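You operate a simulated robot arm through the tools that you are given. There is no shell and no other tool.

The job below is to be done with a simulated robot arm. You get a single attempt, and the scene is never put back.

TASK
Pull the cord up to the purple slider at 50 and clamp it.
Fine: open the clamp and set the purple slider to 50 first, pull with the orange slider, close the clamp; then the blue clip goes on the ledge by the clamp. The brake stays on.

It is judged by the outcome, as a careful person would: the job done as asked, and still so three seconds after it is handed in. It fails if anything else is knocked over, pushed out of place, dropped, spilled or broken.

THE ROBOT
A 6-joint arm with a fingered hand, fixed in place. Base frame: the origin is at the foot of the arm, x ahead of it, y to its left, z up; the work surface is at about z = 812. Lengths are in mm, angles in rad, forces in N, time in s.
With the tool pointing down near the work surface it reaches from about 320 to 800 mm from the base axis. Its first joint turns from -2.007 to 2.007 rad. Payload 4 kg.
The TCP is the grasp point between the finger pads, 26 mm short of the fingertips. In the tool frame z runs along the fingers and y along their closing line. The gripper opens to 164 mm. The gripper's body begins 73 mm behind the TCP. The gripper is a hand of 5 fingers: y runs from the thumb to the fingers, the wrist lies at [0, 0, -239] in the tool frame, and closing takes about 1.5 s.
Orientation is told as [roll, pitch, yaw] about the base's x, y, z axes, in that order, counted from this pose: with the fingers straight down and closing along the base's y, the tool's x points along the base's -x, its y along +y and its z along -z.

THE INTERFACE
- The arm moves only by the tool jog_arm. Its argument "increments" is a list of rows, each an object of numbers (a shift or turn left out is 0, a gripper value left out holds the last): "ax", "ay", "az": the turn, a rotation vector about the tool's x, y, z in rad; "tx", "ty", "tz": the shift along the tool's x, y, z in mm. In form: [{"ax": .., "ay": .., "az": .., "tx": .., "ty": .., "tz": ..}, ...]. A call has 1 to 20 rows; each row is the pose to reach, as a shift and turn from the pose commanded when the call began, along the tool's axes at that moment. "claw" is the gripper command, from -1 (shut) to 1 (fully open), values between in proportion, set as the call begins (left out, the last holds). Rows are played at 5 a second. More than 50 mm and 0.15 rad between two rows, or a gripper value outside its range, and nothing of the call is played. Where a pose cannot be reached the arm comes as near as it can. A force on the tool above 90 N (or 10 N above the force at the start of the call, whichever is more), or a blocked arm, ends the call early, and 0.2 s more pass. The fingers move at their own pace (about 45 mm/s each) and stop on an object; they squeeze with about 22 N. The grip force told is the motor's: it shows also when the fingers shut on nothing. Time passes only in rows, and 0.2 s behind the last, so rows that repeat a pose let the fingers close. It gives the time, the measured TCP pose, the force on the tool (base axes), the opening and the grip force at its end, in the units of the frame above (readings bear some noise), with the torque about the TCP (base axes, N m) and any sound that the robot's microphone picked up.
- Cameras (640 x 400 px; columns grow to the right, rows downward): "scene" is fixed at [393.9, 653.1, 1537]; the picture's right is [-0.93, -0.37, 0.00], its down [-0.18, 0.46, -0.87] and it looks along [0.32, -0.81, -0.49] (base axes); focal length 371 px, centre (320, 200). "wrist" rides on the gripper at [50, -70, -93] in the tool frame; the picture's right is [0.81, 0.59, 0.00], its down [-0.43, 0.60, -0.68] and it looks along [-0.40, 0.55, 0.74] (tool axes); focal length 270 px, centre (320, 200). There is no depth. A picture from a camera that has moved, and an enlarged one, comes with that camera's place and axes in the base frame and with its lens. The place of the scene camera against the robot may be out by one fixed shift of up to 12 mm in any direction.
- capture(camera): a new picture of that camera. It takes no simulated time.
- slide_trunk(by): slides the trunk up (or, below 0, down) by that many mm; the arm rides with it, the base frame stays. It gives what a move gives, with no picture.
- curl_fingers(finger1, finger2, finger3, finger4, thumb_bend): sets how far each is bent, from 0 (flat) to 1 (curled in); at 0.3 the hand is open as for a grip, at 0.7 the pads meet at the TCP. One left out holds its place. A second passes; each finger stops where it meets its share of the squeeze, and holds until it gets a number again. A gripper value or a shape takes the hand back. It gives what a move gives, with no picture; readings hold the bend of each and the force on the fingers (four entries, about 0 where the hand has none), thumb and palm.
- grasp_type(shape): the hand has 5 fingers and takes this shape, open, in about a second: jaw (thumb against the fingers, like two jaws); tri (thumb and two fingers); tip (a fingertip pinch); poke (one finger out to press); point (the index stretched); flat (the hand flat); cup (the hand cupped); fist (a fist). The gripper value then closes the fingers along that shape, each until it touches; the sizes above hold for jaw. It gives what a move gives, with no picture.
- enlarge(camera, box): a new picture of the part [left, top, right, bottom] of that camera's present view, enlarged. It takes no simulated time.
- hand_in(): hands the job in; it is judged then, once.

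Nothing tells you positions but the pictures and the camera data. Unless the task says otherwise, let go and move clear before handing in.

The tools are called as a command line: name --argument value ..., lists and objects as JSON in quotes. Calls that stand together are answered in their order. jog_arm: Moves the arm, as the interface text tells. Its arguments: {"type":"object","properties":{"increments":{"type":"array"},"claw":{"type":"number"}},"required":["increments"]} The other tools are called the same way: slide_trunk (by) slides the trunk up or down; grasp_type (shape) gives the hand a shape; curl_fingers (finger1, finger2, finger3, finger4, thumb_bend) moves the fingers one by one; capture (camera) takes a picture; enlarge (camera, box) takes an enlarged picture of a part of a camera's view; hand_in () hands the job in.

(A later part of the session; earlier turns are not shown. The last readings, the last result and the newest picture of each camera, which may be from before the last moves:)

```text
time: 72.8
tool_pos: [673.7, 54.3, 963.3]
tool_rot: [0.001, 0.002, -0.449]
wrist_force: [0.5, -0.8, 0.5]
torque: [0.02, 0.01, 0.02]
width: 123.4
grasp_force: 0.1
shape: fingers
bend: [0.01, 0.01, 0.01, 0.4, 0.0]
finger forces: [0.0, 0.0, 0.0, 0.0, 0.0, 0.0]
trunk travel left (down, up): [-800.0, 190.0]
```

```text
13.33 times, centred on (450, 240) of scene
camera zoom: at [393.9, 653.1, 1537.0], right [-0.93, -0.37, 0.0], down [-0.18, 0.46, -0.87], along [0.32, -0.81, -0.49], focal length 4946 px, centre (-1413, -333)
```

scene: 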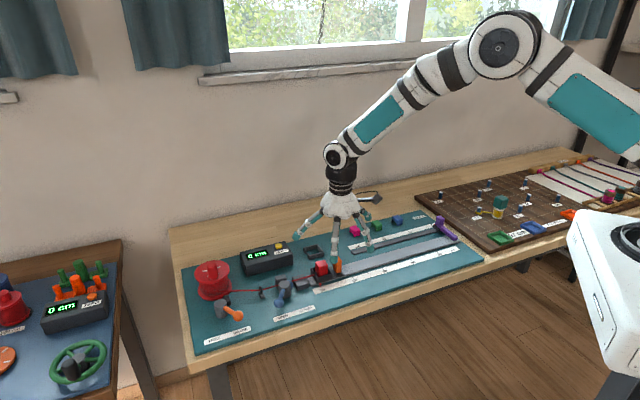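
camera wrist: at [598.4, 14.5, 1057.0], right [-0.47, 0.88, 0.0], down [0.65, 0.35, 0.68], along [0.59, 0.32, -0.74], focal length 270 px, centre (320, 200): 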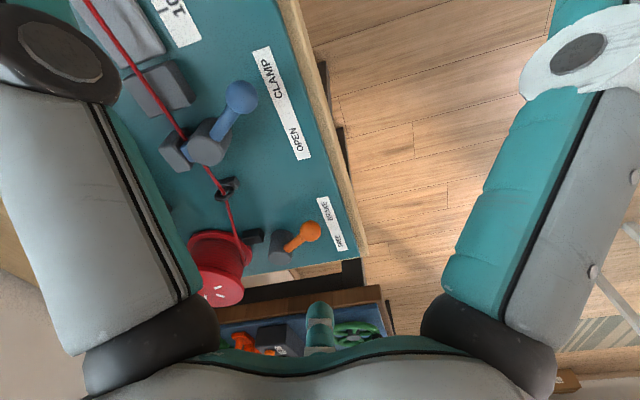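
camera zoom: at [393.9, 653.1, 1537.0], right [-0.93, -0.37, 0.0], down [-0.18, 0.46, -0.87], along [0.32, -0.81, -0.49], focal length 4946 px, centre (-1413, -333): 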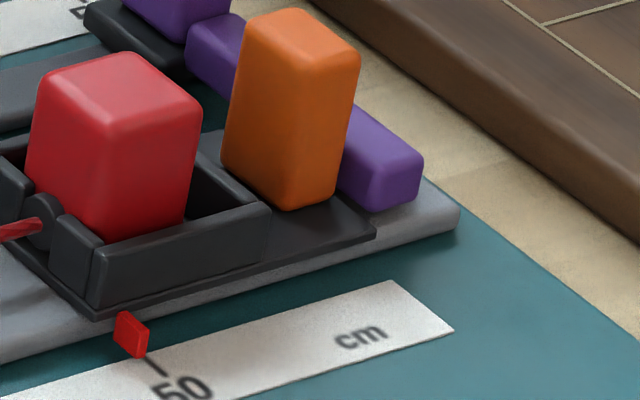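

The clamp is closed, the brake is still on, the display shows 40 cm, and purple is at 50. Next is the blue clip near (551,−477): I'll move over for a close look at it.

jog_arm --increments '[{"tx": -2, "ty": -40, "az": 0.02}, {"tx": -5, "ty": -80, "az": 0.04}, {"tx": -7, "ty": -120, "az": 0.06}, {"tx": -9, "ty": -160, "az": 0.08}, {"tx": -12, "ty": -200, "az": 0.1}, {"tx": -14, "ty": -240, "az": 0.13}, {"tx": -17, "ty": -280, "az": 0.15}, {"tx": -19, "ty": -320, "az": 0.17}, {"tx": -21, "ty": -360, "az": 0.19}, {"tx": -24, "ty": -400, "az": 0.21}, {"tx": -26, "ty": -440, "az": 0.23}, {"tx": -29, "ty": -480, "az": 0.25}, {"tx": -31, "ty": -520, "az": 0.27}, {"tx": -33, "ty": -560, "tz": 10, "az": 0.29}, {"tx": -35.5, "ty": -594.5, "tz": 26, "az": 0.316}, {"tx": -35.5, "ty": -594.5, "tz": 26, "az": 0.316}]'

curl_fingers --finger4 0

capture --camera "wrist"

enlarge --camera "wrist" --box '[270, 150, 380, 250]'

enlarge --camera "scene" --box '[370, 200, 430, 245]'

enlarge --camera "scene" --box '[260, 260, 330, 320]'

```text
time: 76.2
tool_pos: [447.4, -496.5, 936.3]
tool_rot: [-0.001, 0.0, -0.764]
wrist_force: [0.0, -0.2, 0.5]
torque: [0.03, 0.01, -0.03]
width: 123.6
grasp_force: 0.0
shape: fingers
bend: [0.01, 0.01, 0.01, 0.4, 0.0]
finger forces: [0.0, 0.0, 0.1, 0.1, 0.0, 0.0]
trunk travel left (down, up): [-800.0, 190.0]
```

```text
time: 77.2
tool_pos: [447.9, -495.3, 937.6]
tool_rot: [-0.001, 0.002, -0.764]
wrist_force: [0.7, -0.1, -0.3]
torque: [0.01, 0.0, 0.02]
width: 123.6
grasp_force: 0.1
shape: fingers
bend: [0.01, 0.01, 0.01, 0.01, 0.0]
finger forces: [0.0, 0.1, 0.0, 0.0, 0.1, 0.0]
trunk travel left (down, up): [-800.0, 190.0]
```

```text
taken
camera wrist: at [363.4, -510.5, 1030.9], right [-0.18, 0.98, 0.0], down [0.73, 0.13, 0.68], along [0.67, 0.12, -0.74], focal length 270 px, centre (320, 200)
```

wrist: 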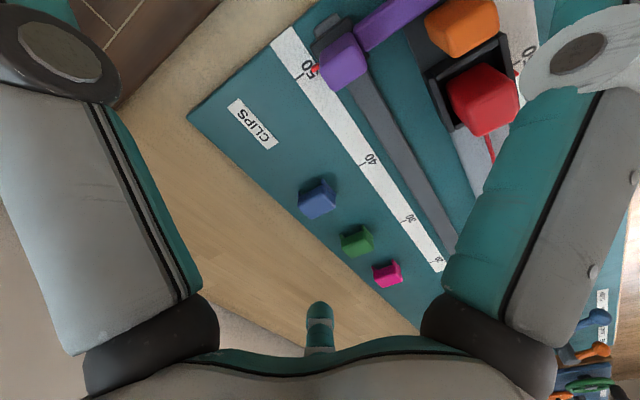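

```text
4.00 times, centred on (325, 200) of wrist
camera zoom: at [363.4, -510.5, 1030.9], right [-0.18, 0.98, 0.0], down [0.73, 0.13, 0.68], along [0.67, 0.12, -0.74], focal length 1081 px, centre (300, 200)
```

zoom: 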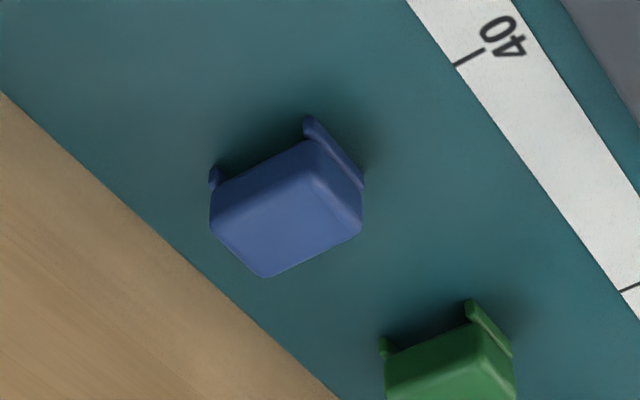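

```text
8.89 times, centred on (400, 222) of scene
camera zoom: at [393.9, 653.1, 1537.0], right [-0.93, -0.37, 0.0], down [-0.18, 0.46, -0.87], along [0.32, -0.81, -0.49], focal length 3297 px, centre (-391, 0)
```

zoom: 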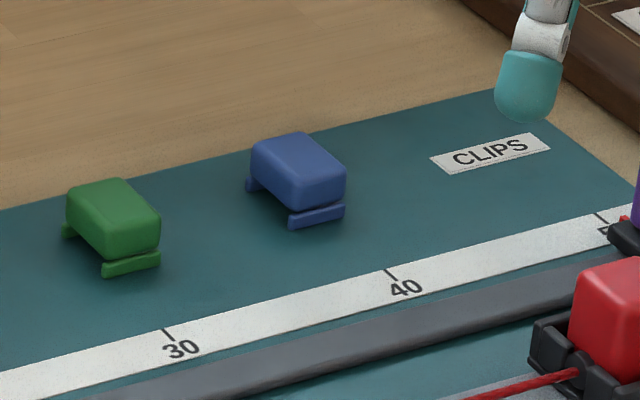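

```text
6.67 times, centred on (295, 290) of scene
camera zoom: at [393.9, 653.1, 1537.0], right [-0.93, -0.37, 0.0], down [-0.18, 0.46, -0.87], along [0.32, -0.81, -0.49], focal length 2473 px, centre (487, -400)
```

zoom: 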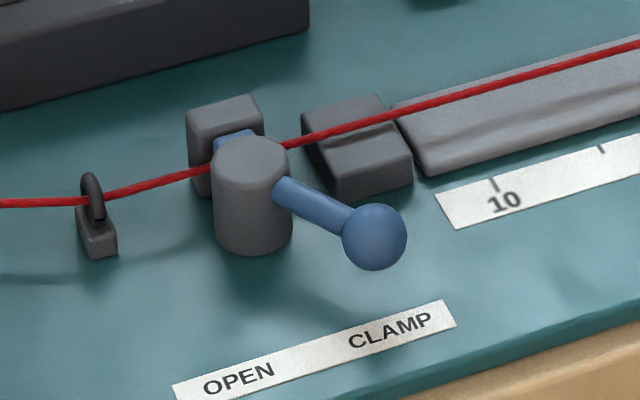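

The ledge is the grey block beside the clamp with the cord passing over it. The clip is a little bridge (~30 mm across, 22 mm along, top ≈838) that straddles the cord, and its centre is ≈(547.5,−480). I'll pinch it across the board (fingers 1, 2 against 4), so I move above it at yaw −0.45.

jog_arm --increments '[{"tx": -15, "ty": 20, "az": -0.08}, {"tx": -30, "ty": 40, "az": -0.16}, {"tx": -46, "ty": 60, "az": -0.24}, {"tx": -61.3, "ty": 80, "az": -0.315}, {"tx": -61.3, "ty": 80, "az": -0.315}]'

curl_fingers --finger1 0.4 --finger2 0.4 --finger3 0 --finger4 0.4 --thumb_bend 0

capture --camera "wrist"

enlarge --camera "wrist" --box '[260, 60, 380, 180]'

enlarge --camera "scene" --box '[340, 140, 460, 240]'

```text
time: 78.4
tool_pos: [547.9, -482.0, 937.8]
tool_rot: [-0.001, 0.003, -0.449]
wrist_force: [0.9, 0.0, -0.8]
torque: [0.03, -0.01, 0.0]
width: 123.4
grasp_force: 0.0
shape: fingers
bend: [0.01, 0.01, 0.01, 0.01, 0.0]
finger forces: [0.1, 0.1, 0.1, 0.0, 0.1, 0.0]
trunk travel left (down, up): [-800.0, 190.0]
```

```text
time: 79.4
tool_pos: [548.4, -481.2, 938.1]
tool_rot: [0.0, 0.002, -0.45]
wrist_force: [-1.1, -0.1, -0.9]
torque: [0.02, 0.01, 0.01]
width: 105.4
grasp_force: 0.1
shape: fingers
bend: [0.4, 0.4, 0.01, 0.4, 0.0]
finger forces: [0.1, 0.0, 0.0, 0.0, 0.0, 0.0]
trunk travel left (down, up): [-800.0, 190.0]
```

```text
taken
camera wrist: at [472.4, -521.4, 1031.4], right [-0.47, 0.88, 0.0], down [0.65, 0.35, 0.68], along [0.6, 0.32, -0.74], focal length 270 px, centre (320, 200)
```

wrist: 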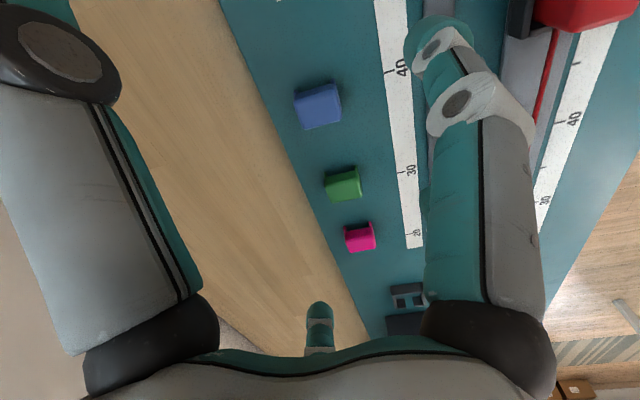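

```text
3.33 times, centred on (320, 120) of wrist
camera zoom: at [472.4, -521.4, 1031.4], right [-0.47, 0.88, 0.0], down [0.65, 0.35, 0.68], along [0.6, 0.32, -0.74], focal length 901 px, centre (320, 467)
```

zoom: 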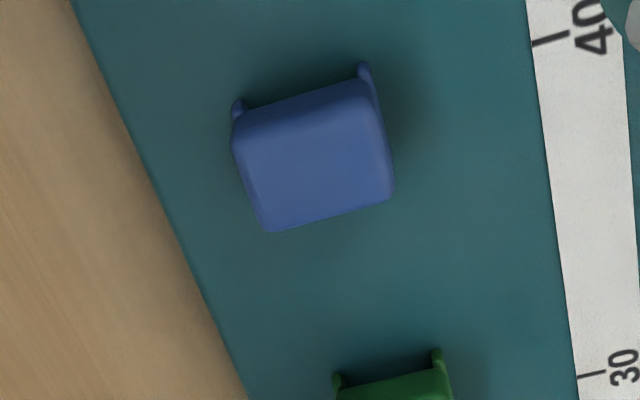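

```text
4.00 times, centred on (400, 190) of scene
camera zoom: at [393.9, 653.1, 1537.0], right [-0.93, -0.37, 0.0], down [-0.18, 0.46, -0.87], along [0.32, -0.81, -0.49], focal length 1484 px, centre (0, 240)
```

zoom: 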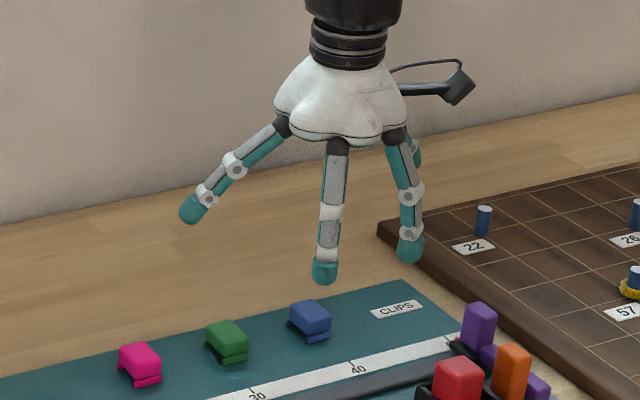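

The clip is right under the grasp point and aligned with the board. I'll descend to the grasp height.

jog_arm --increments '[{"tz": 22}, {"tz": 44}, {"tz": 62}, {"tz": 76}, {"tz": 88}, {"tz": 88}]'

capture --camera "wrist"

enlarge --camera "scene" --box '[350, 170, 450, 250]'

```text
time: 80.8
tool_pos: [547.2, -481.1, 848.7]
tool_rot: [0.0, 0.001, -0.451]
wrist_force: [0.8, 0.6, -0.4]
torque: [0.01, 0.0, 0.04]
width: 105.6
grasp_force: 0.0
shape: fingers
bend: [0.4, 0.4, 0.01, 0.4, 0.0]
finger forces: [0.1, 0.0, 0.0, 0.0, 0.0, 0.1]
trunk travel left (down, up): [-800.0, 190.0]
```

```text
taken
camera wrist: at [472.1, -520.9, 942.3], right [-0.47, 0.88, 0.0], down [0.65, 0.35, 0.68], along [0.6, 0.32, -0.74], focal length 270 px, centre (320, 200)
```

wrist: 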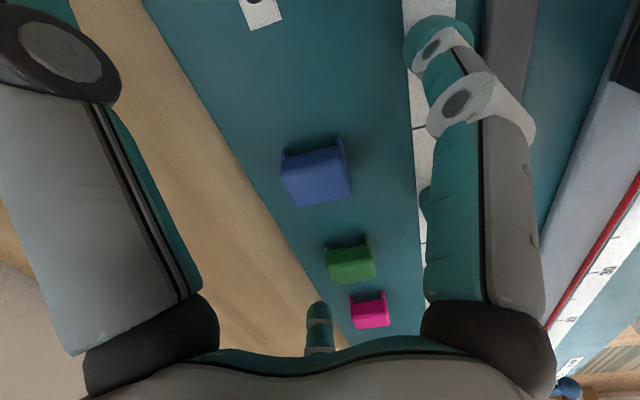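

```text
5.00 times, centred on (400, 210) of scene
camera zoom: at [393.9, 653.1, 1537.0], right [-0.93, -0.37, 0.0], down [-0.18, 0.46, -0.87], along [0.32, -0.81, -0.49], focal length 1855 px, centre (-80, 150)
```

zoom: 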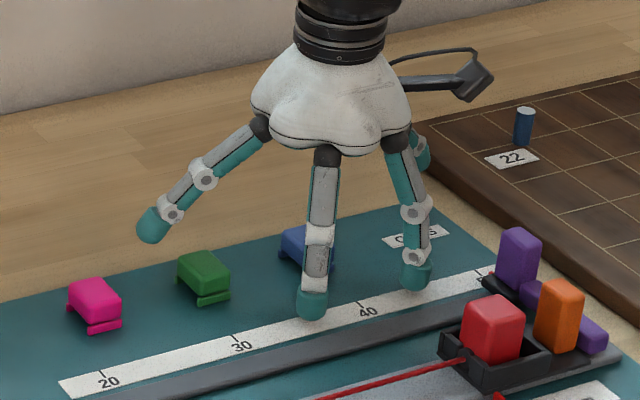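

Everything is clear of the neighbours. I'll close fingers 1, 2 and 4 on the blue clip.

curl_fingers --finger1 0.7 --finger2 0.7 --finger4 0.7

capture --camera "wrist"

enlarge --camera "scene" --box '[350, 170, 450, 250]'

```text
time: 81.8
tool_pos: [548.9, -479.9, 848.3]
tool_rot: [0.0, 0.002, -0.45]
wrist_force: [0.4, 0.3, -0.5]
torque: [0.0, -0.03, -0.02]
width: 101.2
grasp_force: 8.1
shape: fingers
bend: [0.67, 0.63, 0.01, 0.62, 0.0]
finger forces: [3.0, 5.8, 0.1, 6.8, 0.0, 0.1]
trunk travel left (down, up): [-800.0, 190.0]
```

```text
taken
camera wrist: at [472.1, -520.9, 942.4], right [-0.47, 0.88, 0.0], down [0.65, 0.35, 0.68], along [0.6, 0.32, -0.74], focal length 270 px, centre (320, 200)
```

wrist: 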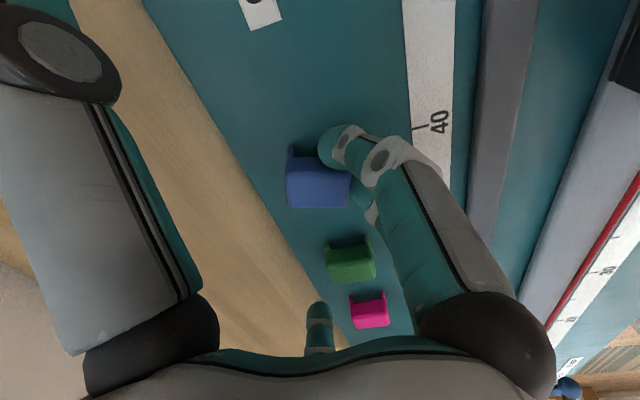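

```text
5.00 times, centred on (400, 210) of scene
camera zoom: at [393.9, 653.1, 1537.0], right [-0.93, -0.37, 0.0], down [-0.18, 0.46, -0.87], along [0.32, -0.81, -0.49], focal length 1855 px, centre (-80, 150)
```

zoom: 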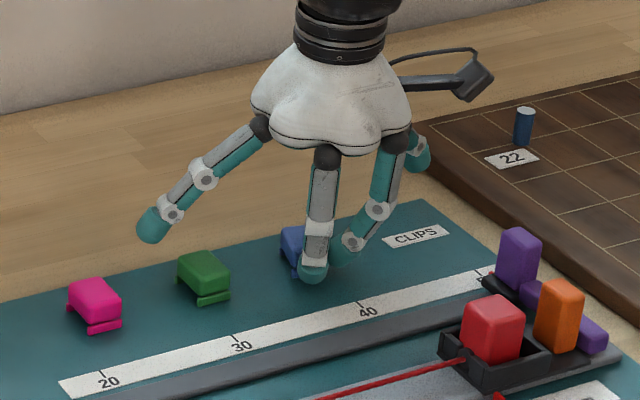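

The clip is held but rotated slightly (~15°) in the grip; I'll compensate with yaw when placing. I'll lift it and check.

jog_arm --increments '[{"tz": -10}, {"tz": -30}, {"tz": -60}, {"tz": -95}, {"tz": -95}]'

enlarge --camera "wrist" --box '[250, 120, 410, 240]'

enlarge --camera "scene" --box '[350, 140, 450, 220]'

```text
time: 83.0
tool_pos: [547.8, -480.9, 944.0]
tool_rot: [0.0, 0.002, -0.45]
wrist_force: [-0.1, 0.4, -0.1]
torque: [-0.03, -0.03, 0.0]
width: 101.3
grasp_force: 7.5
shape: fingers
bend: [0.67, 0.63, 0.01, 0.62, 0.0]
finger forces: [3.2, 5.7, 0.1, 6.7, 0.0, 0.0]
trunk travel left (down, up): [-800.0, 190.0]
```

```text
3.33 times, centred on (330, 180) of wrist
camera zoom: at [472.0, -520.3, 1036.8], right [-0.47, 0.88, 0.0], down [0.65, 0.35, 0.68], along [0.6, 0.32, -0.74], focal length 901 px, centre (287, 267)
```

zoom: 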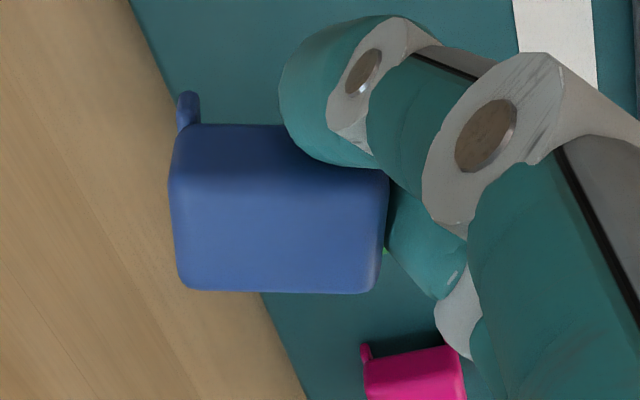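

```text
5.00 times, centred on (400, 180) of scene
camera zoom: at [393.9, 653.1, 1537.0], right [-0.93, -0.37, 0.0], down [-0.18, 0.46, -0.87], along [0.32, -0.81, -0.49], focal length 1855 px, centre (-80, 300)
```

zoom: 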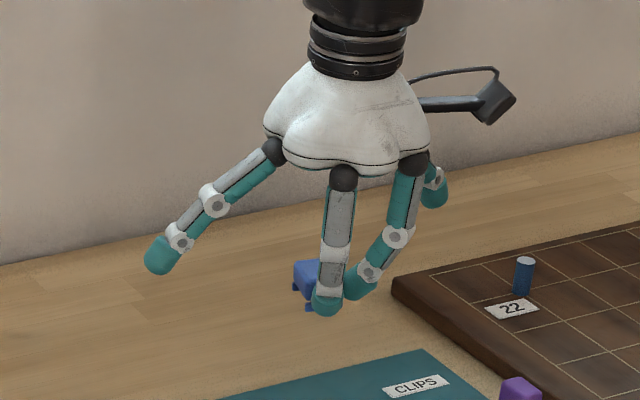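

The clip is held firmly. I'll carry it toward the ledge near (735,−62), turning +18° to square it with the board.

jog_arm --increments '[{"tx": 1, "ty": 38, "tz": -16, "az": -0.03}, {"tx": 2, "ty": 76, "tz": -16, "az": -0.06}, {"tx": 3, "ty": 114, "tz": -16, "az": -0.09}, {"tx": 4.5, "ty": 152, "tz": -16, "az": -0.12}, {"tx": 5.5, "ty": 190, "tz": -16, "az": -0.15}, {"tx": 6.7, "ty": 229, "tz": -16, "az": -0.18}, {"tx": 7.8, "ty": 267, "tz": -16, "az": -0.21}, {"tx": 9, "ty": 305, "tz": -16, "az": -0.24}, {"tx": 10, "ty": 343, "tz": -16, "az": -0.27}, {"tx": 11, "ty": 381, "tz": -16, "az": -0.3}, {"tx": 12, "ty": 420, "tz": -16, "az": -0.317}, {"tx": 13.4, "ty": 458.6, "tz": -16, "az": -0.317}, {"tx": 13.4, "ty": 458.6, "tz": -16, "az": -0.317}]'

capture --camera "wrist"

enlarge --camera "wrist" --box '[230, 60, 410, 240]'

enlarge --camera "scene" --box '[230, 200, 350, 310]'

```text
time: 85.8
tool_pos: [734.9, -61.9, 961.2]
tool_rot: [-0.002, 0.003, -0.132]
wrist_force: [0.2, -0.1, -0.5]
torque: [-0.01, 0.0, 0.01]
width: 100.8
grasp_force: 7.8
shape: fingers
bend: [0.67, 0.63, 0.01, 0.62, 0.0]
finger forces: [3.0, 5.7, 0.0, 6.7, 0.0, 0.0]
trunk travel left (down, up): [-800.0, 190.0]
```

```text
taken
camera wrist: at [675.7, -123.6, 1054.6], right [-0.72, 0.69, 0.0], down [0.51, 0.53, 0.68], along [0.47, 0.49, -0.74], focal length 270 px, centre (320, 200)
```

wrist: 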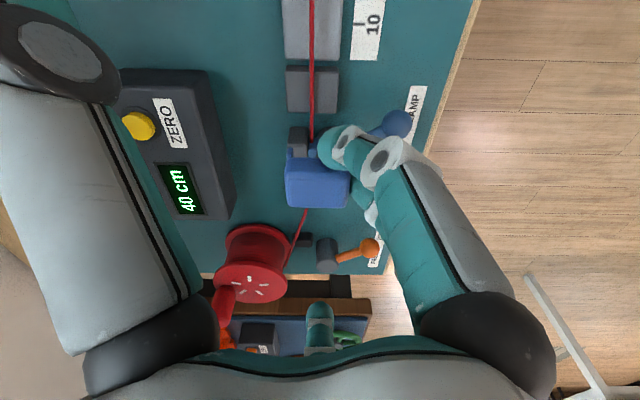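

```text
2.22 times, centred on (320, 150) of wrist
camera zoom: at [675.7, -123.6, 1054.6], right [-0.72, 0.69, 0.0], down [0.51, 0.53, 0.68], along [0.47, 0.49, -0.74], focal length 601 px, centre (320, 311)
```

zoom: 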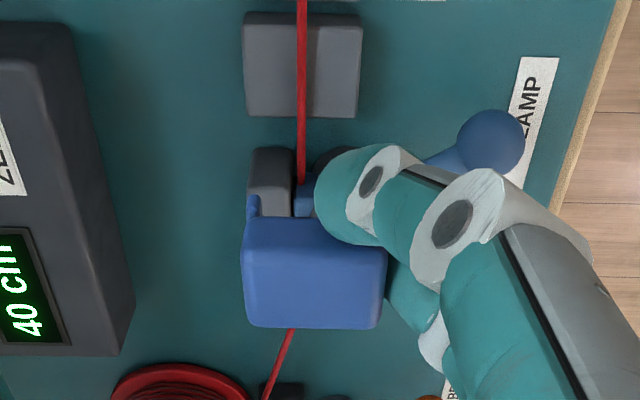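

```text
3.64 times, centred on (290, 255) of scene
camera zoom: at [393.9, 653.1, 1537.0], right [-0.93, -0.37, 0.0], down [-0.18, 0.46, -0.87], along [0.32, -0.81, -0.49], focal length 1349 px, centre (429, 0)
```

zoom: 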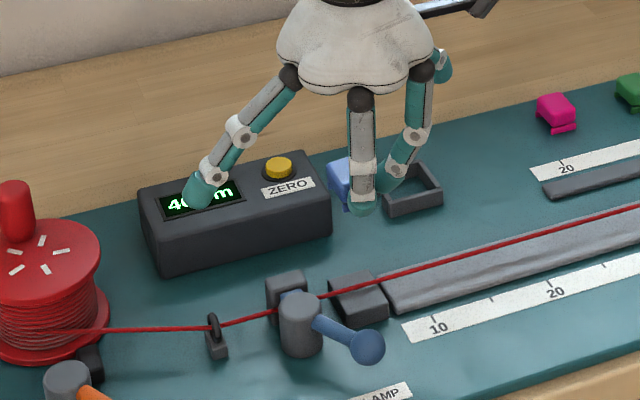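

The clip is now square to the board. The ledge centre is ≈(738.5,−65.5) with its top ≈832, and the cord is ~10 mm above it at the middle. I'll zoom in on the held clip to check the shape of its underside.

enlarge --camera "scene" --box '[300, 230, 350, 270]'

enlarge --camera "scene" --box '[350, 215, 390, 245]'

enlarge --camera "wrist" --box '[280, 120, 370, 220]'

```text
10.00 times, centred on (325, 250) of scene
camera zoom: at [393.9, 653.1, 1537.0], right [-0.93, -0.37, 0.0], down [-0.18, 0.46, -0.87], along [0.32, -0.81, -0.49], focal length 3709 px, centre (270, -300)
```

zoom: 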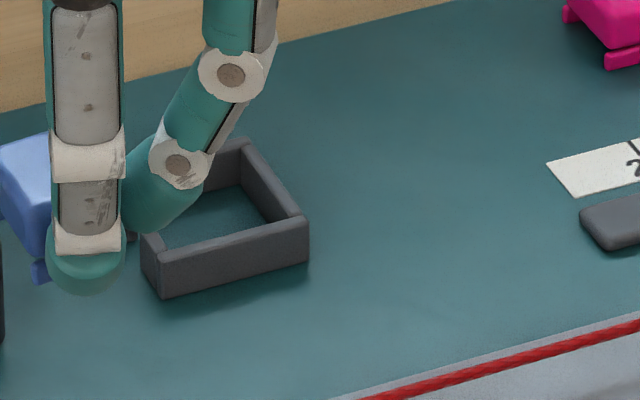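

```text
13.33 times, centred on (370, 230) of scene
camera zoom: at [393.9, 653.1, 1537.0], right [-0.93, -0.37, 0.0], down [-0.18, 0.46, -0.87], along [0.32, -0.81, -0.49], focal length 4946 px, centre (-347, -200)
```

zoom: 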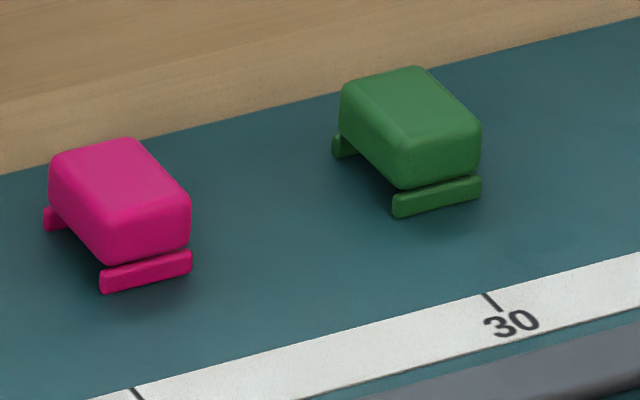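

```text
4.00 times, centred on (325, 170) of wrist
camera zoom: at [675.7, -123.6, 1054.6], right [-0.72, 0.69, 0.0], down [0.51, 0.53, 0.68], along [0.47, 0.49, -0.74], focal length 1081 px, centre (300, 320)
```

zoom: 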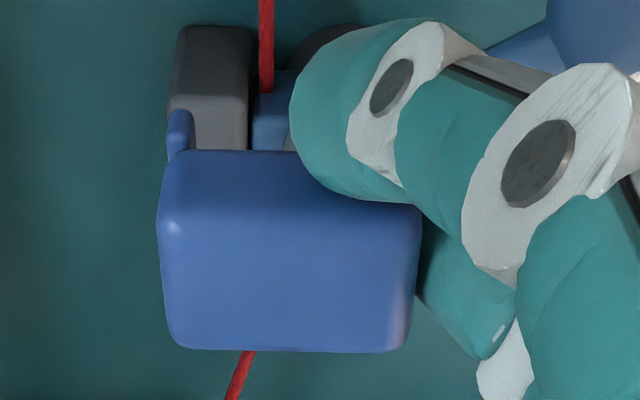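

The clip is a block on two side legs, ~10 mm clear underneath, so it bridges the cord. I need to shift ~5 mm away from me and ~4 mm along the rail, then lower to just above the cord and re-check.

jog_arm --increments '[{"tx": -1.85, "ty": -6.3}, {"tx": -1.85, "ty": -6.3, "tz": 20}, {"tx": -1.85, "ty": -6.3, "tz": 42}, {"tx": -1.85, "ty": -6.3, "tz": 60}, {"tx": -1.85, "ty": -6.3, "tz": 71}, {"tx": -1.85, "ty": -6.3, "tz": 71}]'

capture --camera "wrist"

enlarge --camera "wrist" --box '[240, 110, 400, 230]'

enlarge --camera "scene" --box '[250, 240, 340, 310]'

```text
time: 87.2
tool_pos: [736.5, -68.3, 888.7]
tool_rot: [-0.001, 0.001, -0.133]
wrist_force: [-0.2, -0.1, 0.6]
torque: [0.02, 0.03, 0.0]
width: 100.7
grasp_force: 8.0
shape: fingers
bend: [0.67, 0.63, 0.01, 0.62, 0.0]
finger forces: [3.0, 5.8, 0.0, 6.7, 0.0, 0.1]
trunk travel left (down, up): [-800.0, 190.0]
```

```text
taken
camera wrist: at [676.9, -129.9, 983.2], right [-0.72, 0.69, 0.0], down [0.51, 0.53, 0.68], along [0.47, 0.49, -0.74], focal length 270 px, centre (320, 200)
```

wrist: 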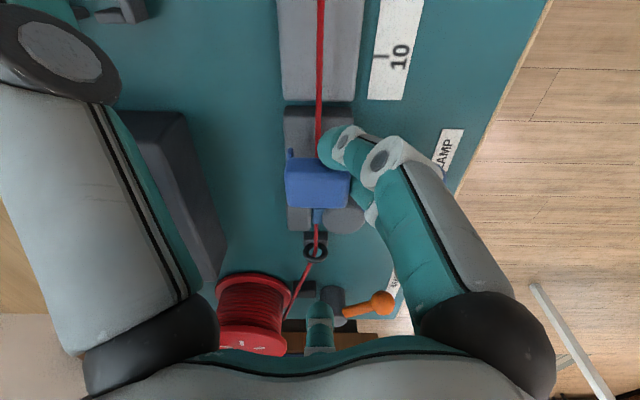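

```text
3.33 times, centred on (320, 170) of wrist
camera zoom: at [676.9, -129.9, 983.2], right [-0.72, 0.69, 0.0], down [0.51, 0.53, 0.68], along [0.47, 0.49, -0.74], focal length 901 px, centre (320, 300)
```

zoom: 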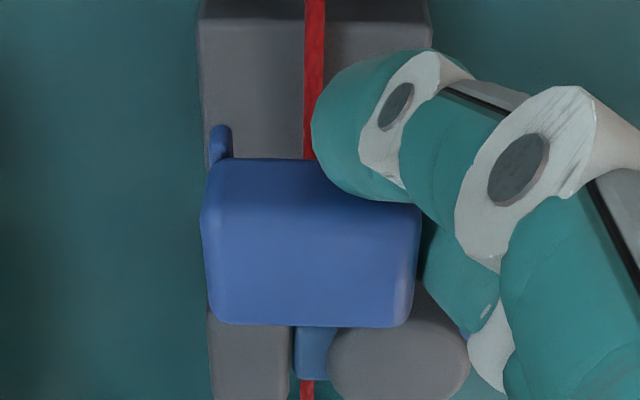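

```text
5.71 times, centred on (295, 275) of scene
camera zoom: at [393.9, 653.1, 1537.0], right [-0.93, -0.37, 0.0], down [-0.18, 0.46, -0.87], along [0.32, -0.81, -0.49], focal length 2120 px, centre (463, -229)
```

zoom: 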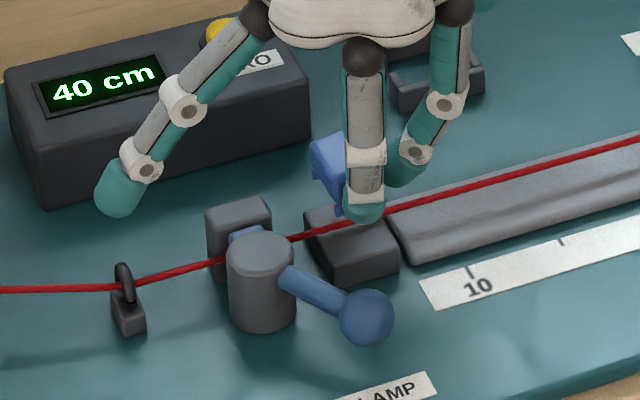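

The clip is centred over the ledge and the cord within ~1 mm. I'll lower to about 5 mm above seating.

jog_arm --increments '[{"tz": 6}, {"tz": 11}, {"tz": 15.5}, {"tz": 15.5}]'

enlarge --camera "wrist" --box '[240, 110, 400, 230]'

enlarge --camera "scene" --box '[270, 250, 330, 300]'

```text
time: 88.2
tool_pos: [737.0, -69.3, 872.6]
tool_rot: [0.0, 0.001, -0.133]
wrist_force: [0.7, -0.9, -0.3]
torque: [-0.01, -0.02, -0.01]
width: 100.8
grasp_force: 7.7
shape: fingers
bend: [0.67, 0.63, 0.01, 0.62, 0.0]
finger forces: [2.9, 5.7, 0.0, 6.6, 0.0, 0.0]
trunk travel left (down, up): [-800.0, 190.0]
```

```text
3.33 times, centred on (320, 170) of wrist
camera zoom: at [676.6, -130.3, 967.2], right [-0.72, 0.69, 0.0], down [0.51, 0.53, 0.68], along [0.47, 0.49, -0.74], focal length 901 px, centre (320, 300)
```

zoom: 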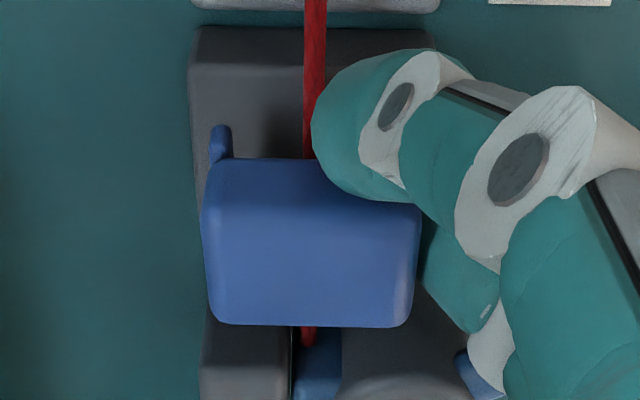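

```text
8.00 times, centred on (300, 275) of scene
camera zoom: at [393.9, 653.1, 1537.0], right [-0.93, -0.37, 0.0], down [-0.18, 0.46, -0.87], along [0.32, -0.81, -0.49], focal length 2968 px, centre (480, -400)
```

zoom: 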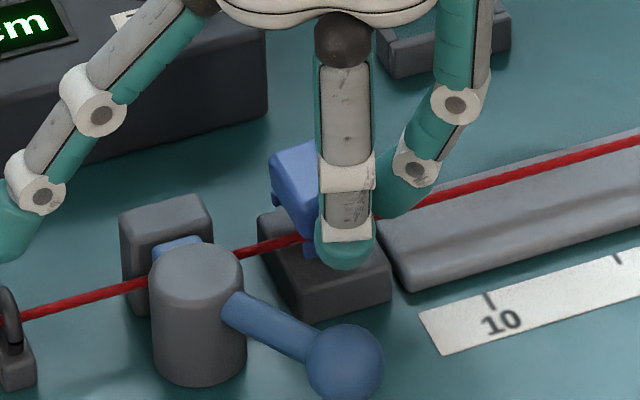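

It's well placed over the ledge. I'll move finger 1, which sits in front near the cord, clear while fingers 2 and 4 hold the clip.

curl_fingers --finger1 0.45

enlarge --camera "wrist" --box '[240, 110, 400, 230]'

enlarge --camera "scene" --box '[270, 250, 330, 300]'

```text
time: 89.2
tool_pos: [735.7, -68.8, 873.8]
tool_rot: [-0.001, 0.002, -0.133]
wrist_force: [-0.4, -0.4, 0.3]
torque: [0.04, 0.0, 0.0]
width: 103.2
grasp_force: 6.1
shape: fingers
bend: [0.45, 0.63, 0.01, 0.63, 0.0]
finger forces: [0.0, 6.0, 0.0, 6.0, 0.0, 0.1]
trunk travel left (down, up): [-800.0, 190.0]
```

```text
3.33 times, centred on (320, 170) of wrist
camera zoom: at [676.7, -130.3, 967.4], right [-0.72, 0.69, 0.0], down [0.51, 0.53, 0.68], along [0.47, 0.49, -0.74], focal length 901 px, centre (320, 300)
```

zoom: 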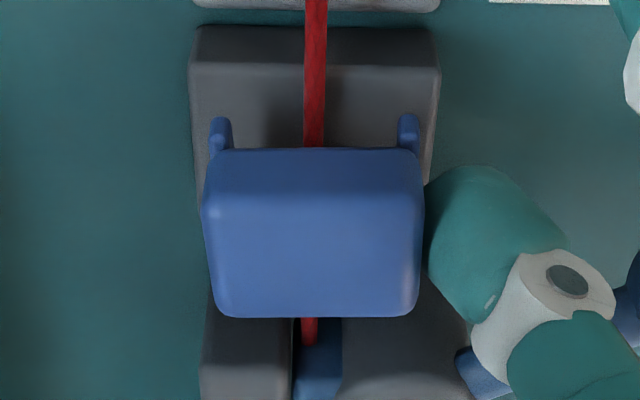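

```text
8.00 times, centred on (300, 275) of scene
camera zoom: at [393.9, 653.1, 1537.0], right [-0.93, -0.37, 0.0], down [-0.18, 0.46, -0.87], along [0.32, -0.81, -0.49], focal length 2968 px, centre (480, -400)
```

zoom: 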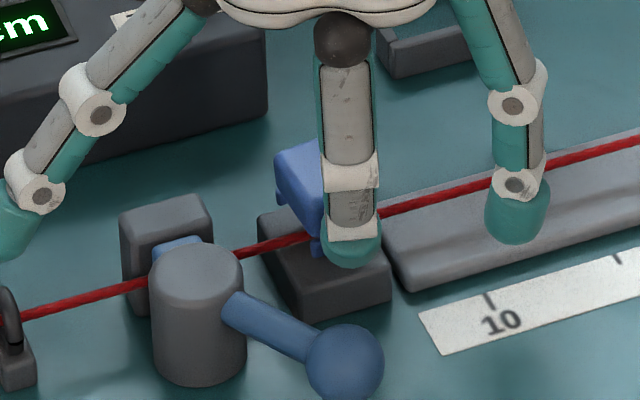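

The clip straddles the cord symmetrically, with both legs over the ledge. I'll lower gently until it seats.

jog_arm --increments '[{"tz": 1.5}, {"tz": 3}, {"tz": 4}]'

enlarge --camera "wrist" --box '[240, 110, 400, 230]'

enlarge --camera "scene" --box '[270, 250, 330, 300]'

```text
time: 90.0
tool_pos: [736.3, -69.2, 869.7]
tool_rot: [-0.001, 0.0, -0.133]
wrist_force: [-0.2, -0.4, 0.6]
torque: [0.02, 0.02, 0.02]
width: 103.2
grasp_force: 6.0
shape: fingers
bend: [0.45, 0.63, 0.01, 0.63, 0.0]
finger forces: [0.0, 6.0, 0.1, 6.1, 0.0, 0.1]
trunk travel left (down, up): [-800.0, 190.0]
```

```text
3.33 times, centred on (320, 170) of wrist
camera zoom: at [677.1, -130.2, 963.4], right [-0.72, 0.69, 0.0], down [0.51, 0.53, 0.68], along [0.47, 0.49, -0.74], focal length 901 px, centre (320, 300)
```

zoom: 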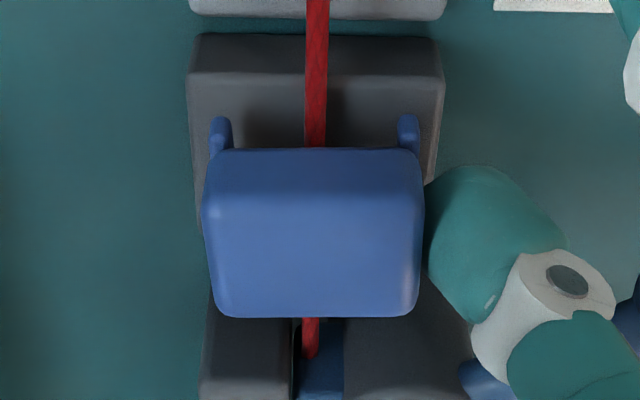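

```text
8.00 times, centred on (300, 275) of scene
camera zoom: at [393.9, 653.1, 1537.0], right [-0.93, -0.37, 0.0], down [-0.18, 0.46, -0.87], along [0.32, -0.81, -0.49], focal length 2968 px, centre (480, -400)
```

zoom: 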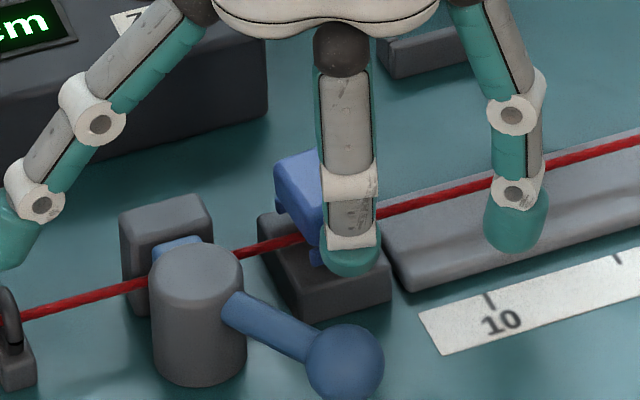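

No contact yet. I'll keep lowering by small steps.

jog_arm --increments '[{"tz": 1}, {"tz": 2}, {"tz": 3}]'

enlarge --camera "wrist" --box '[240, 110, 400, 230]'

```text
time: 90.8
tool_pos: [736.5, -67.9, 867.7]
tool_rot: [0.0, 0.001, -0.133]
wrist_force: [0.1, -0.6, -0.4]
torque: [0.02, 0.02, 0.0]
width: 103.1
grasp_force: 6.1
shape: fingers
bend: [0.45, 0.63, 0.01, 0.63, 0.0]
finger forces: [0.0, 5.9, 0.0, 6.0, 0.1, 0.1]
trunk travel left (down, up): [-800.0, 190.0]
```

```text
3.33 times, centred on (320, 170) of wrist
camera zoom: at [677.1, -130.2, 960.5], right [-0.72, 0.69, 0.0], down [0.51, 0.53, 0.68], along [0.47, 0.49, -0.74], focal length 901 px, centre (320, 300)
```

zoom: 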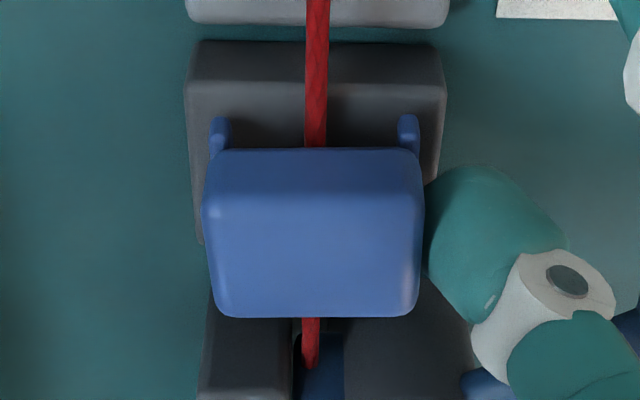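

Still free. I'll continue in 1 mm steps while watching for contact.

jog_arm --increments '[{"tz": 1}, {"tz": 2}]'

jog_arm --increments '[{"tz": 0.7}, {"tz": 1.4}]'

enlarge --camera "wrist" --box '[240, 110, 400, 230]'

enlarge --camera "scene" --box '[270, 250, 330, 300]'

```text
time: 91.4
tool_pos: [735.8, -68.8, 865.5]
tool_rot: [0.001, 0.002, -0.132]
wrist_force: [-1.3, -0.6, 0.9]
torque: [-0.01, -0.06, 0.0]
width: 103.0
grasp_force: 6.2
shape: fingers
bend: [0.45, 0.63, 0.01, 0.63, 0.0]
finger forces: [0.0, 6.3, 0.0, 6.2, 0.2, 0.0]
trunk travel left (down, up): [-800.0, 190.0]
```

```text
time: 92.0
tool_pos: [736.4, -68.3, 863.9]
tool_rot: [0.0, 0.0, -0.131]
wrist_force: [-0.1, -1.1, 4.2]
torque: [0.04, -0.04, 0.0]
width: 103.5
grasp_force: 6.4
shape: fingers
bend: [0.45, 0.63, 0.01, 0.63, 0.0]
finger forces: [0.1, 6.9, 0.0, 6.8, 0.0, 0.1]
trunk travel left (down, up): [-800.0, 190.0]
```

```text
3.33 times, centred on (320, 170) of wrist
camera zoom: at [677.1, -130.0, 957.7], right [-0.72, 0.69, 0.0], down [0.51, 0.53, 0.68], along [0.47, 0.49, -0.74], focal length 901 px, centre (320, 300)
```

zoom: 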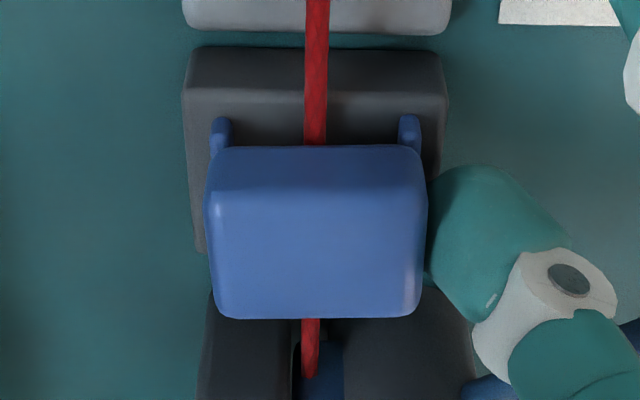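

```text
8.00 times, centred on (300, 275) of scene
camera zoom: at [393.9, 653.1, 1537.0], right [-0.93, -0.37, 0.0], down [-0.18, 0.46, -0.87], along [0.32, -0.81, -0.49], focal length 2968 px, centre (480, -400)
```

zoom: 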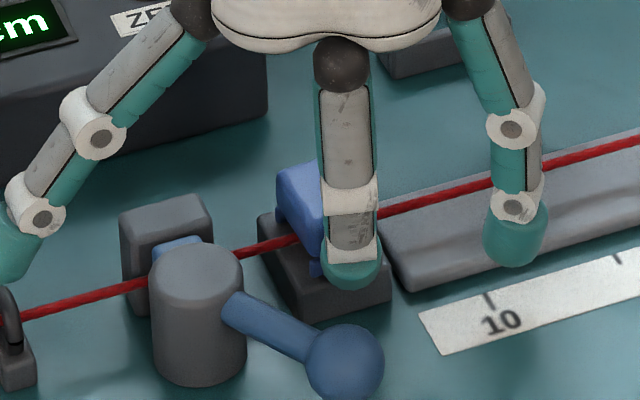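

Contact: 4 N upward, so the clip is seated on the ledge. I'll open fingers 2 and 4 slightly to let go.

curl_fingers --finger2 0.55 --finger4 0.55

enlarge --camera "wrist" --box '[240, 110, 400, 230]'

enlarge --camera "scene" --box '[270, 250, 330, 300]'

```text
time: 93.0
tool_pos: [735.7, -68.6, 863.5]
tool_rot: [-0.001, 0.002, -0.132]
wrist_force: [-0.4, 0.0, -0.2]
torque: [0.01, -0.03, 0.01]
width: 103.0
grasp_force: 0.1
shape: fingers
bend: [0.45, 0.55, 0.01, 0.55, 0.0]
finger forces: [0.0, 0.0, 0.0, 0.1, 0.1, 0.0]
trunk travel left (down, up): [-800.0, 190.0]
```

```text
3.33 times, centred on (320, 170) of wrist
camera zoom: at [677.2, -130.0, 957.0], right [-0.72, 0.69, 0.0], down [0.51, 0.53, 0.68], along [0.47, 0.49, -0.74], focal length 901 px, centre (320, 300)
```

zoom: 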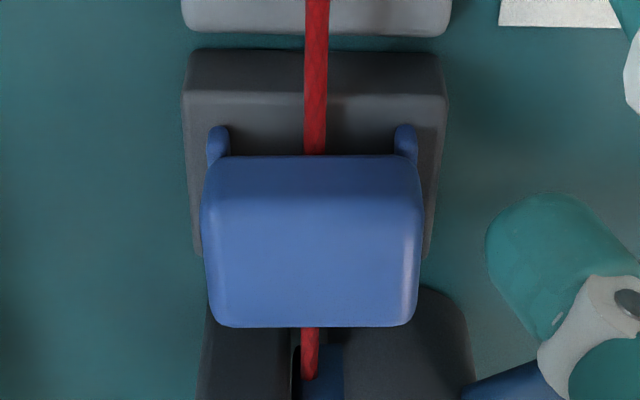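

```text
8.00 times, centred on (300, 275) of scene
camera zoom: at [393.9, 653.1, 1537.0], right [-0.93, -0.37, 0.0], down [-0.18, 0.46, -0.87], along [0.32, -0.81, -0.49], focal length 2968 px, centre (480, -400)
```

zoom: 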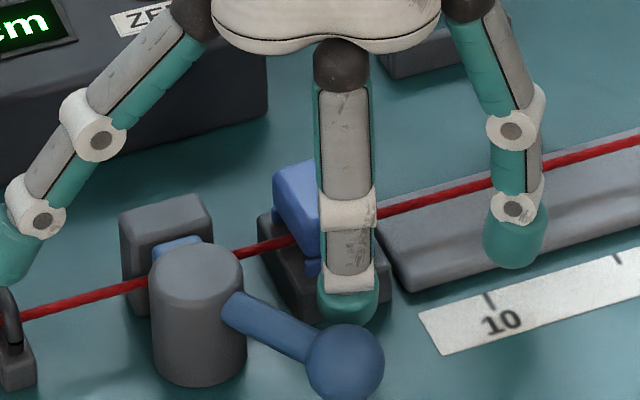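

The clip is standing free on the ledge. I'll rise straight up and inspect.

jog_arm --increments '[{"tz": -8}, {"tz": -20}, {"tz": -45}, {"tz": -80}, {"tz": -115}, {"tz": -115}]'

enlarge --camera "wrist" --box '[240, 20, 420, 180]'

enlarge --camera "scene" --box '[270, 250, 330, 300]'

enlarge --camera "scene" --box '[430, 225, 470, 255]'

```text
time: 94.4
tool_pos: [736.2, -68.3, 976.9]
tool_rot: [-0.001, 0.002, -0.132]
wrist_force: [0.0, 0.3, 0.1]
torque: [-0.03, 0.0, 0.04]
width: 103.1
grasp_force: 0.0
shape: fingers
bend: [0.45, 0.55, 0.01, 0.55, 0.0]
finger forces: [0.0, 0.0, 0.0, 0.0, 0.0, 0.0]
trunk travel left (down, up): [-800.0, 190.0]
```

```text
2.50 times, centred on (330, 100) of wrist
camera zoom: at [676.8, -129.7, 1071.6], right [-0.72, 0.69, 0.0], down [0.51, 0.53, 0.68], along [0.47, 0.49, -0.74], focal length 676 px, centre (295, 450)
```

zoom: 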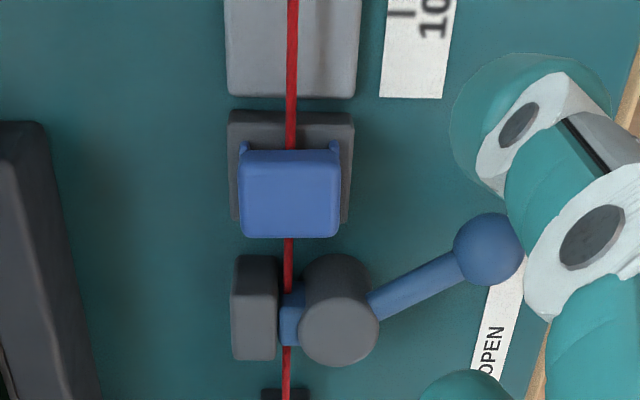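

```text
8.00 times, centred on (300, 275) of scene
camera zoom: at [393.9, 653.1, 1537.0], right [-0.93, -0.37, 0.0], down [-0.18, 0.46, -0.87], along [0.32, -0.81, -0.49], focal length 2968 px, centre (480, -400)
```

zoom: 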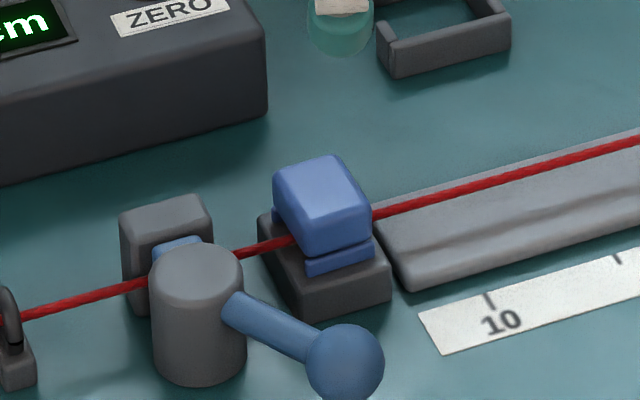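

```text
13.33 times, centred on (450, 240) of scene
camera zoom: at [393.9, 653.1, 1537.0], right [-0.93, -0.37, 0.0], down [-0.18, 0.46, -0.87], along [0.32, -0.81, -0.49], focal length 4946 px, centre (-1413, -333)
```

zoom: 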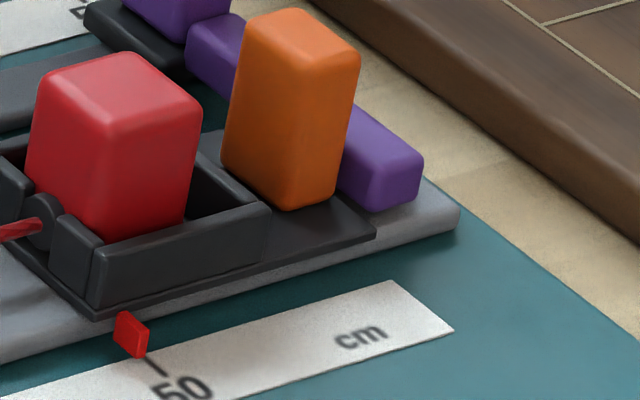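

The clip sits squarely on the ledge over the cord, the clamp is closed, and the brake is on. I'll move clear and take a last look at the purple slider and sled.

jog_arm --increments '[{"tz": -23}, {"tx": 22, "ty": -33.4, "tz": -23, "az": 0.03}, {"tx": 44, "ty": -66.7, "tz": -23, "az": 0.06}, {"tx": 66, "ty": -100, "tz": -23, "az": 0.09}, {"tx": 88, "ty": -133.5, "tz": -23, "az": 0.12}, {"tx": 110, "ty": -167, "tz": -23, "az": 0.15}, {"tx": 132, "ty": -200, "tz": -23, "az": 0.18}, {"tx": 155, "ty": -233.6, "tz": -23, "az": 0.21}, {"tx": 177, "ty": -267, "tz": -23, "az": 0.24}, {"tx": 199, "ty": -300, "tz": -23, "az": 0.27}, {"tx": 221, "ty": -333.7, "tz": -23, "az": 0.29}, {"tx": 243, "ty": -367, "tz": -23, "az": 0.31}, {"tx": 265.6, "ty": -400.5, "tz": -23, "az": 0.317}, {"tx": 265.6, "ty": -400.5, "tz": -23, "az": 0.317}]'

curl_fingers --finger1 0 --finger2 0 --finger4 0

capture --camera "wrist"

enlarge --camera "wrist" --box '[180, 20, 400, 180]'

capture --camera "scene"

```text
time: 97.4
tool_pos: [420.0, -431.0, 1001.2]
tool_rot: [-0.001, 0.002, -0.451]
wrist_force: [0.0, 0.5, -0.3]
torque: [-0.01, 0.0, 0.01]
width: 103.1
grasp_force: 0.1
shape: fingers
bend: [0.45, 0.55, 0.01, 0.55, 0.0]
finger forces: [0.1, 0.1, 0.0, 0.0, 0.1, 0.1]
trunk travel left (down, up): [-800.0, 190.0]
```

```text
time: 98.4
tool_pos: [419.5, -430.6, 1002.3]
tool_rot: [0.001, 0.002, -0.449]
wrist_force: [0.3, 1.1, 0.3]
torque: [0.01, 0.01, 0.0]
width: 123.5
grasp_force: 0.0
shape: fingers
bend: [0.01, 0.01, 0.01, 0.01, 0.0]
finger forces: [0.0, 0.1, 0.0, 0.1, 0.0, 0.1]
trunk travel left (down, up): [-800.0, 190.0]
```

```text
taken
camera wrist: at [344.1, -471.0, 1094.5], right [-0.47, 0.88, 0.0], down [0.65, 0.35, 0.68], along [0.6, 0.32, -0.74], focal length 270 px, centre (320, 200)
```

wrist: 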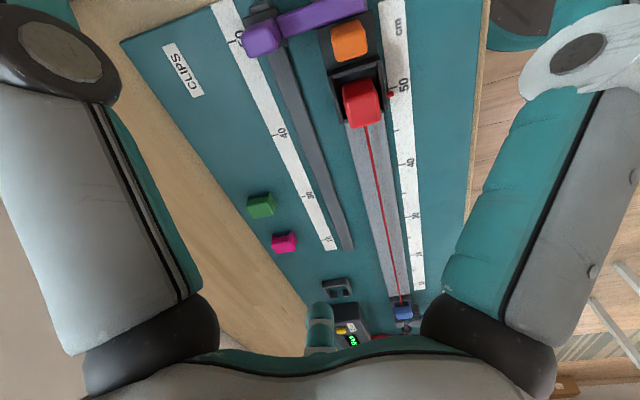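

```text
2.50 times, centred on (290, 100) of wrist
camera zoom: at [344.1, -471.0, 1094.5], right [-0.47, 0.88, 0.0], down [0.65, 0.35, 0.68], along [0.6, 0.32, -0.74], focal length 676 px, centre (395, 450)
```

zoom: 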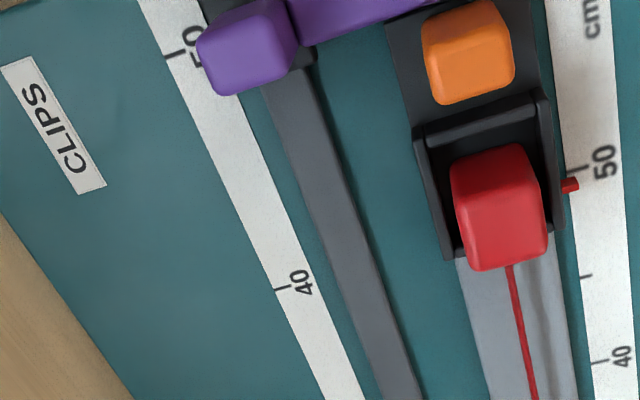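

```text
taken
```

scene: 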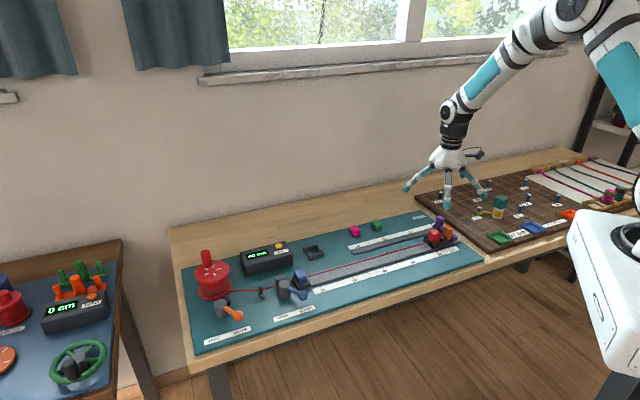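

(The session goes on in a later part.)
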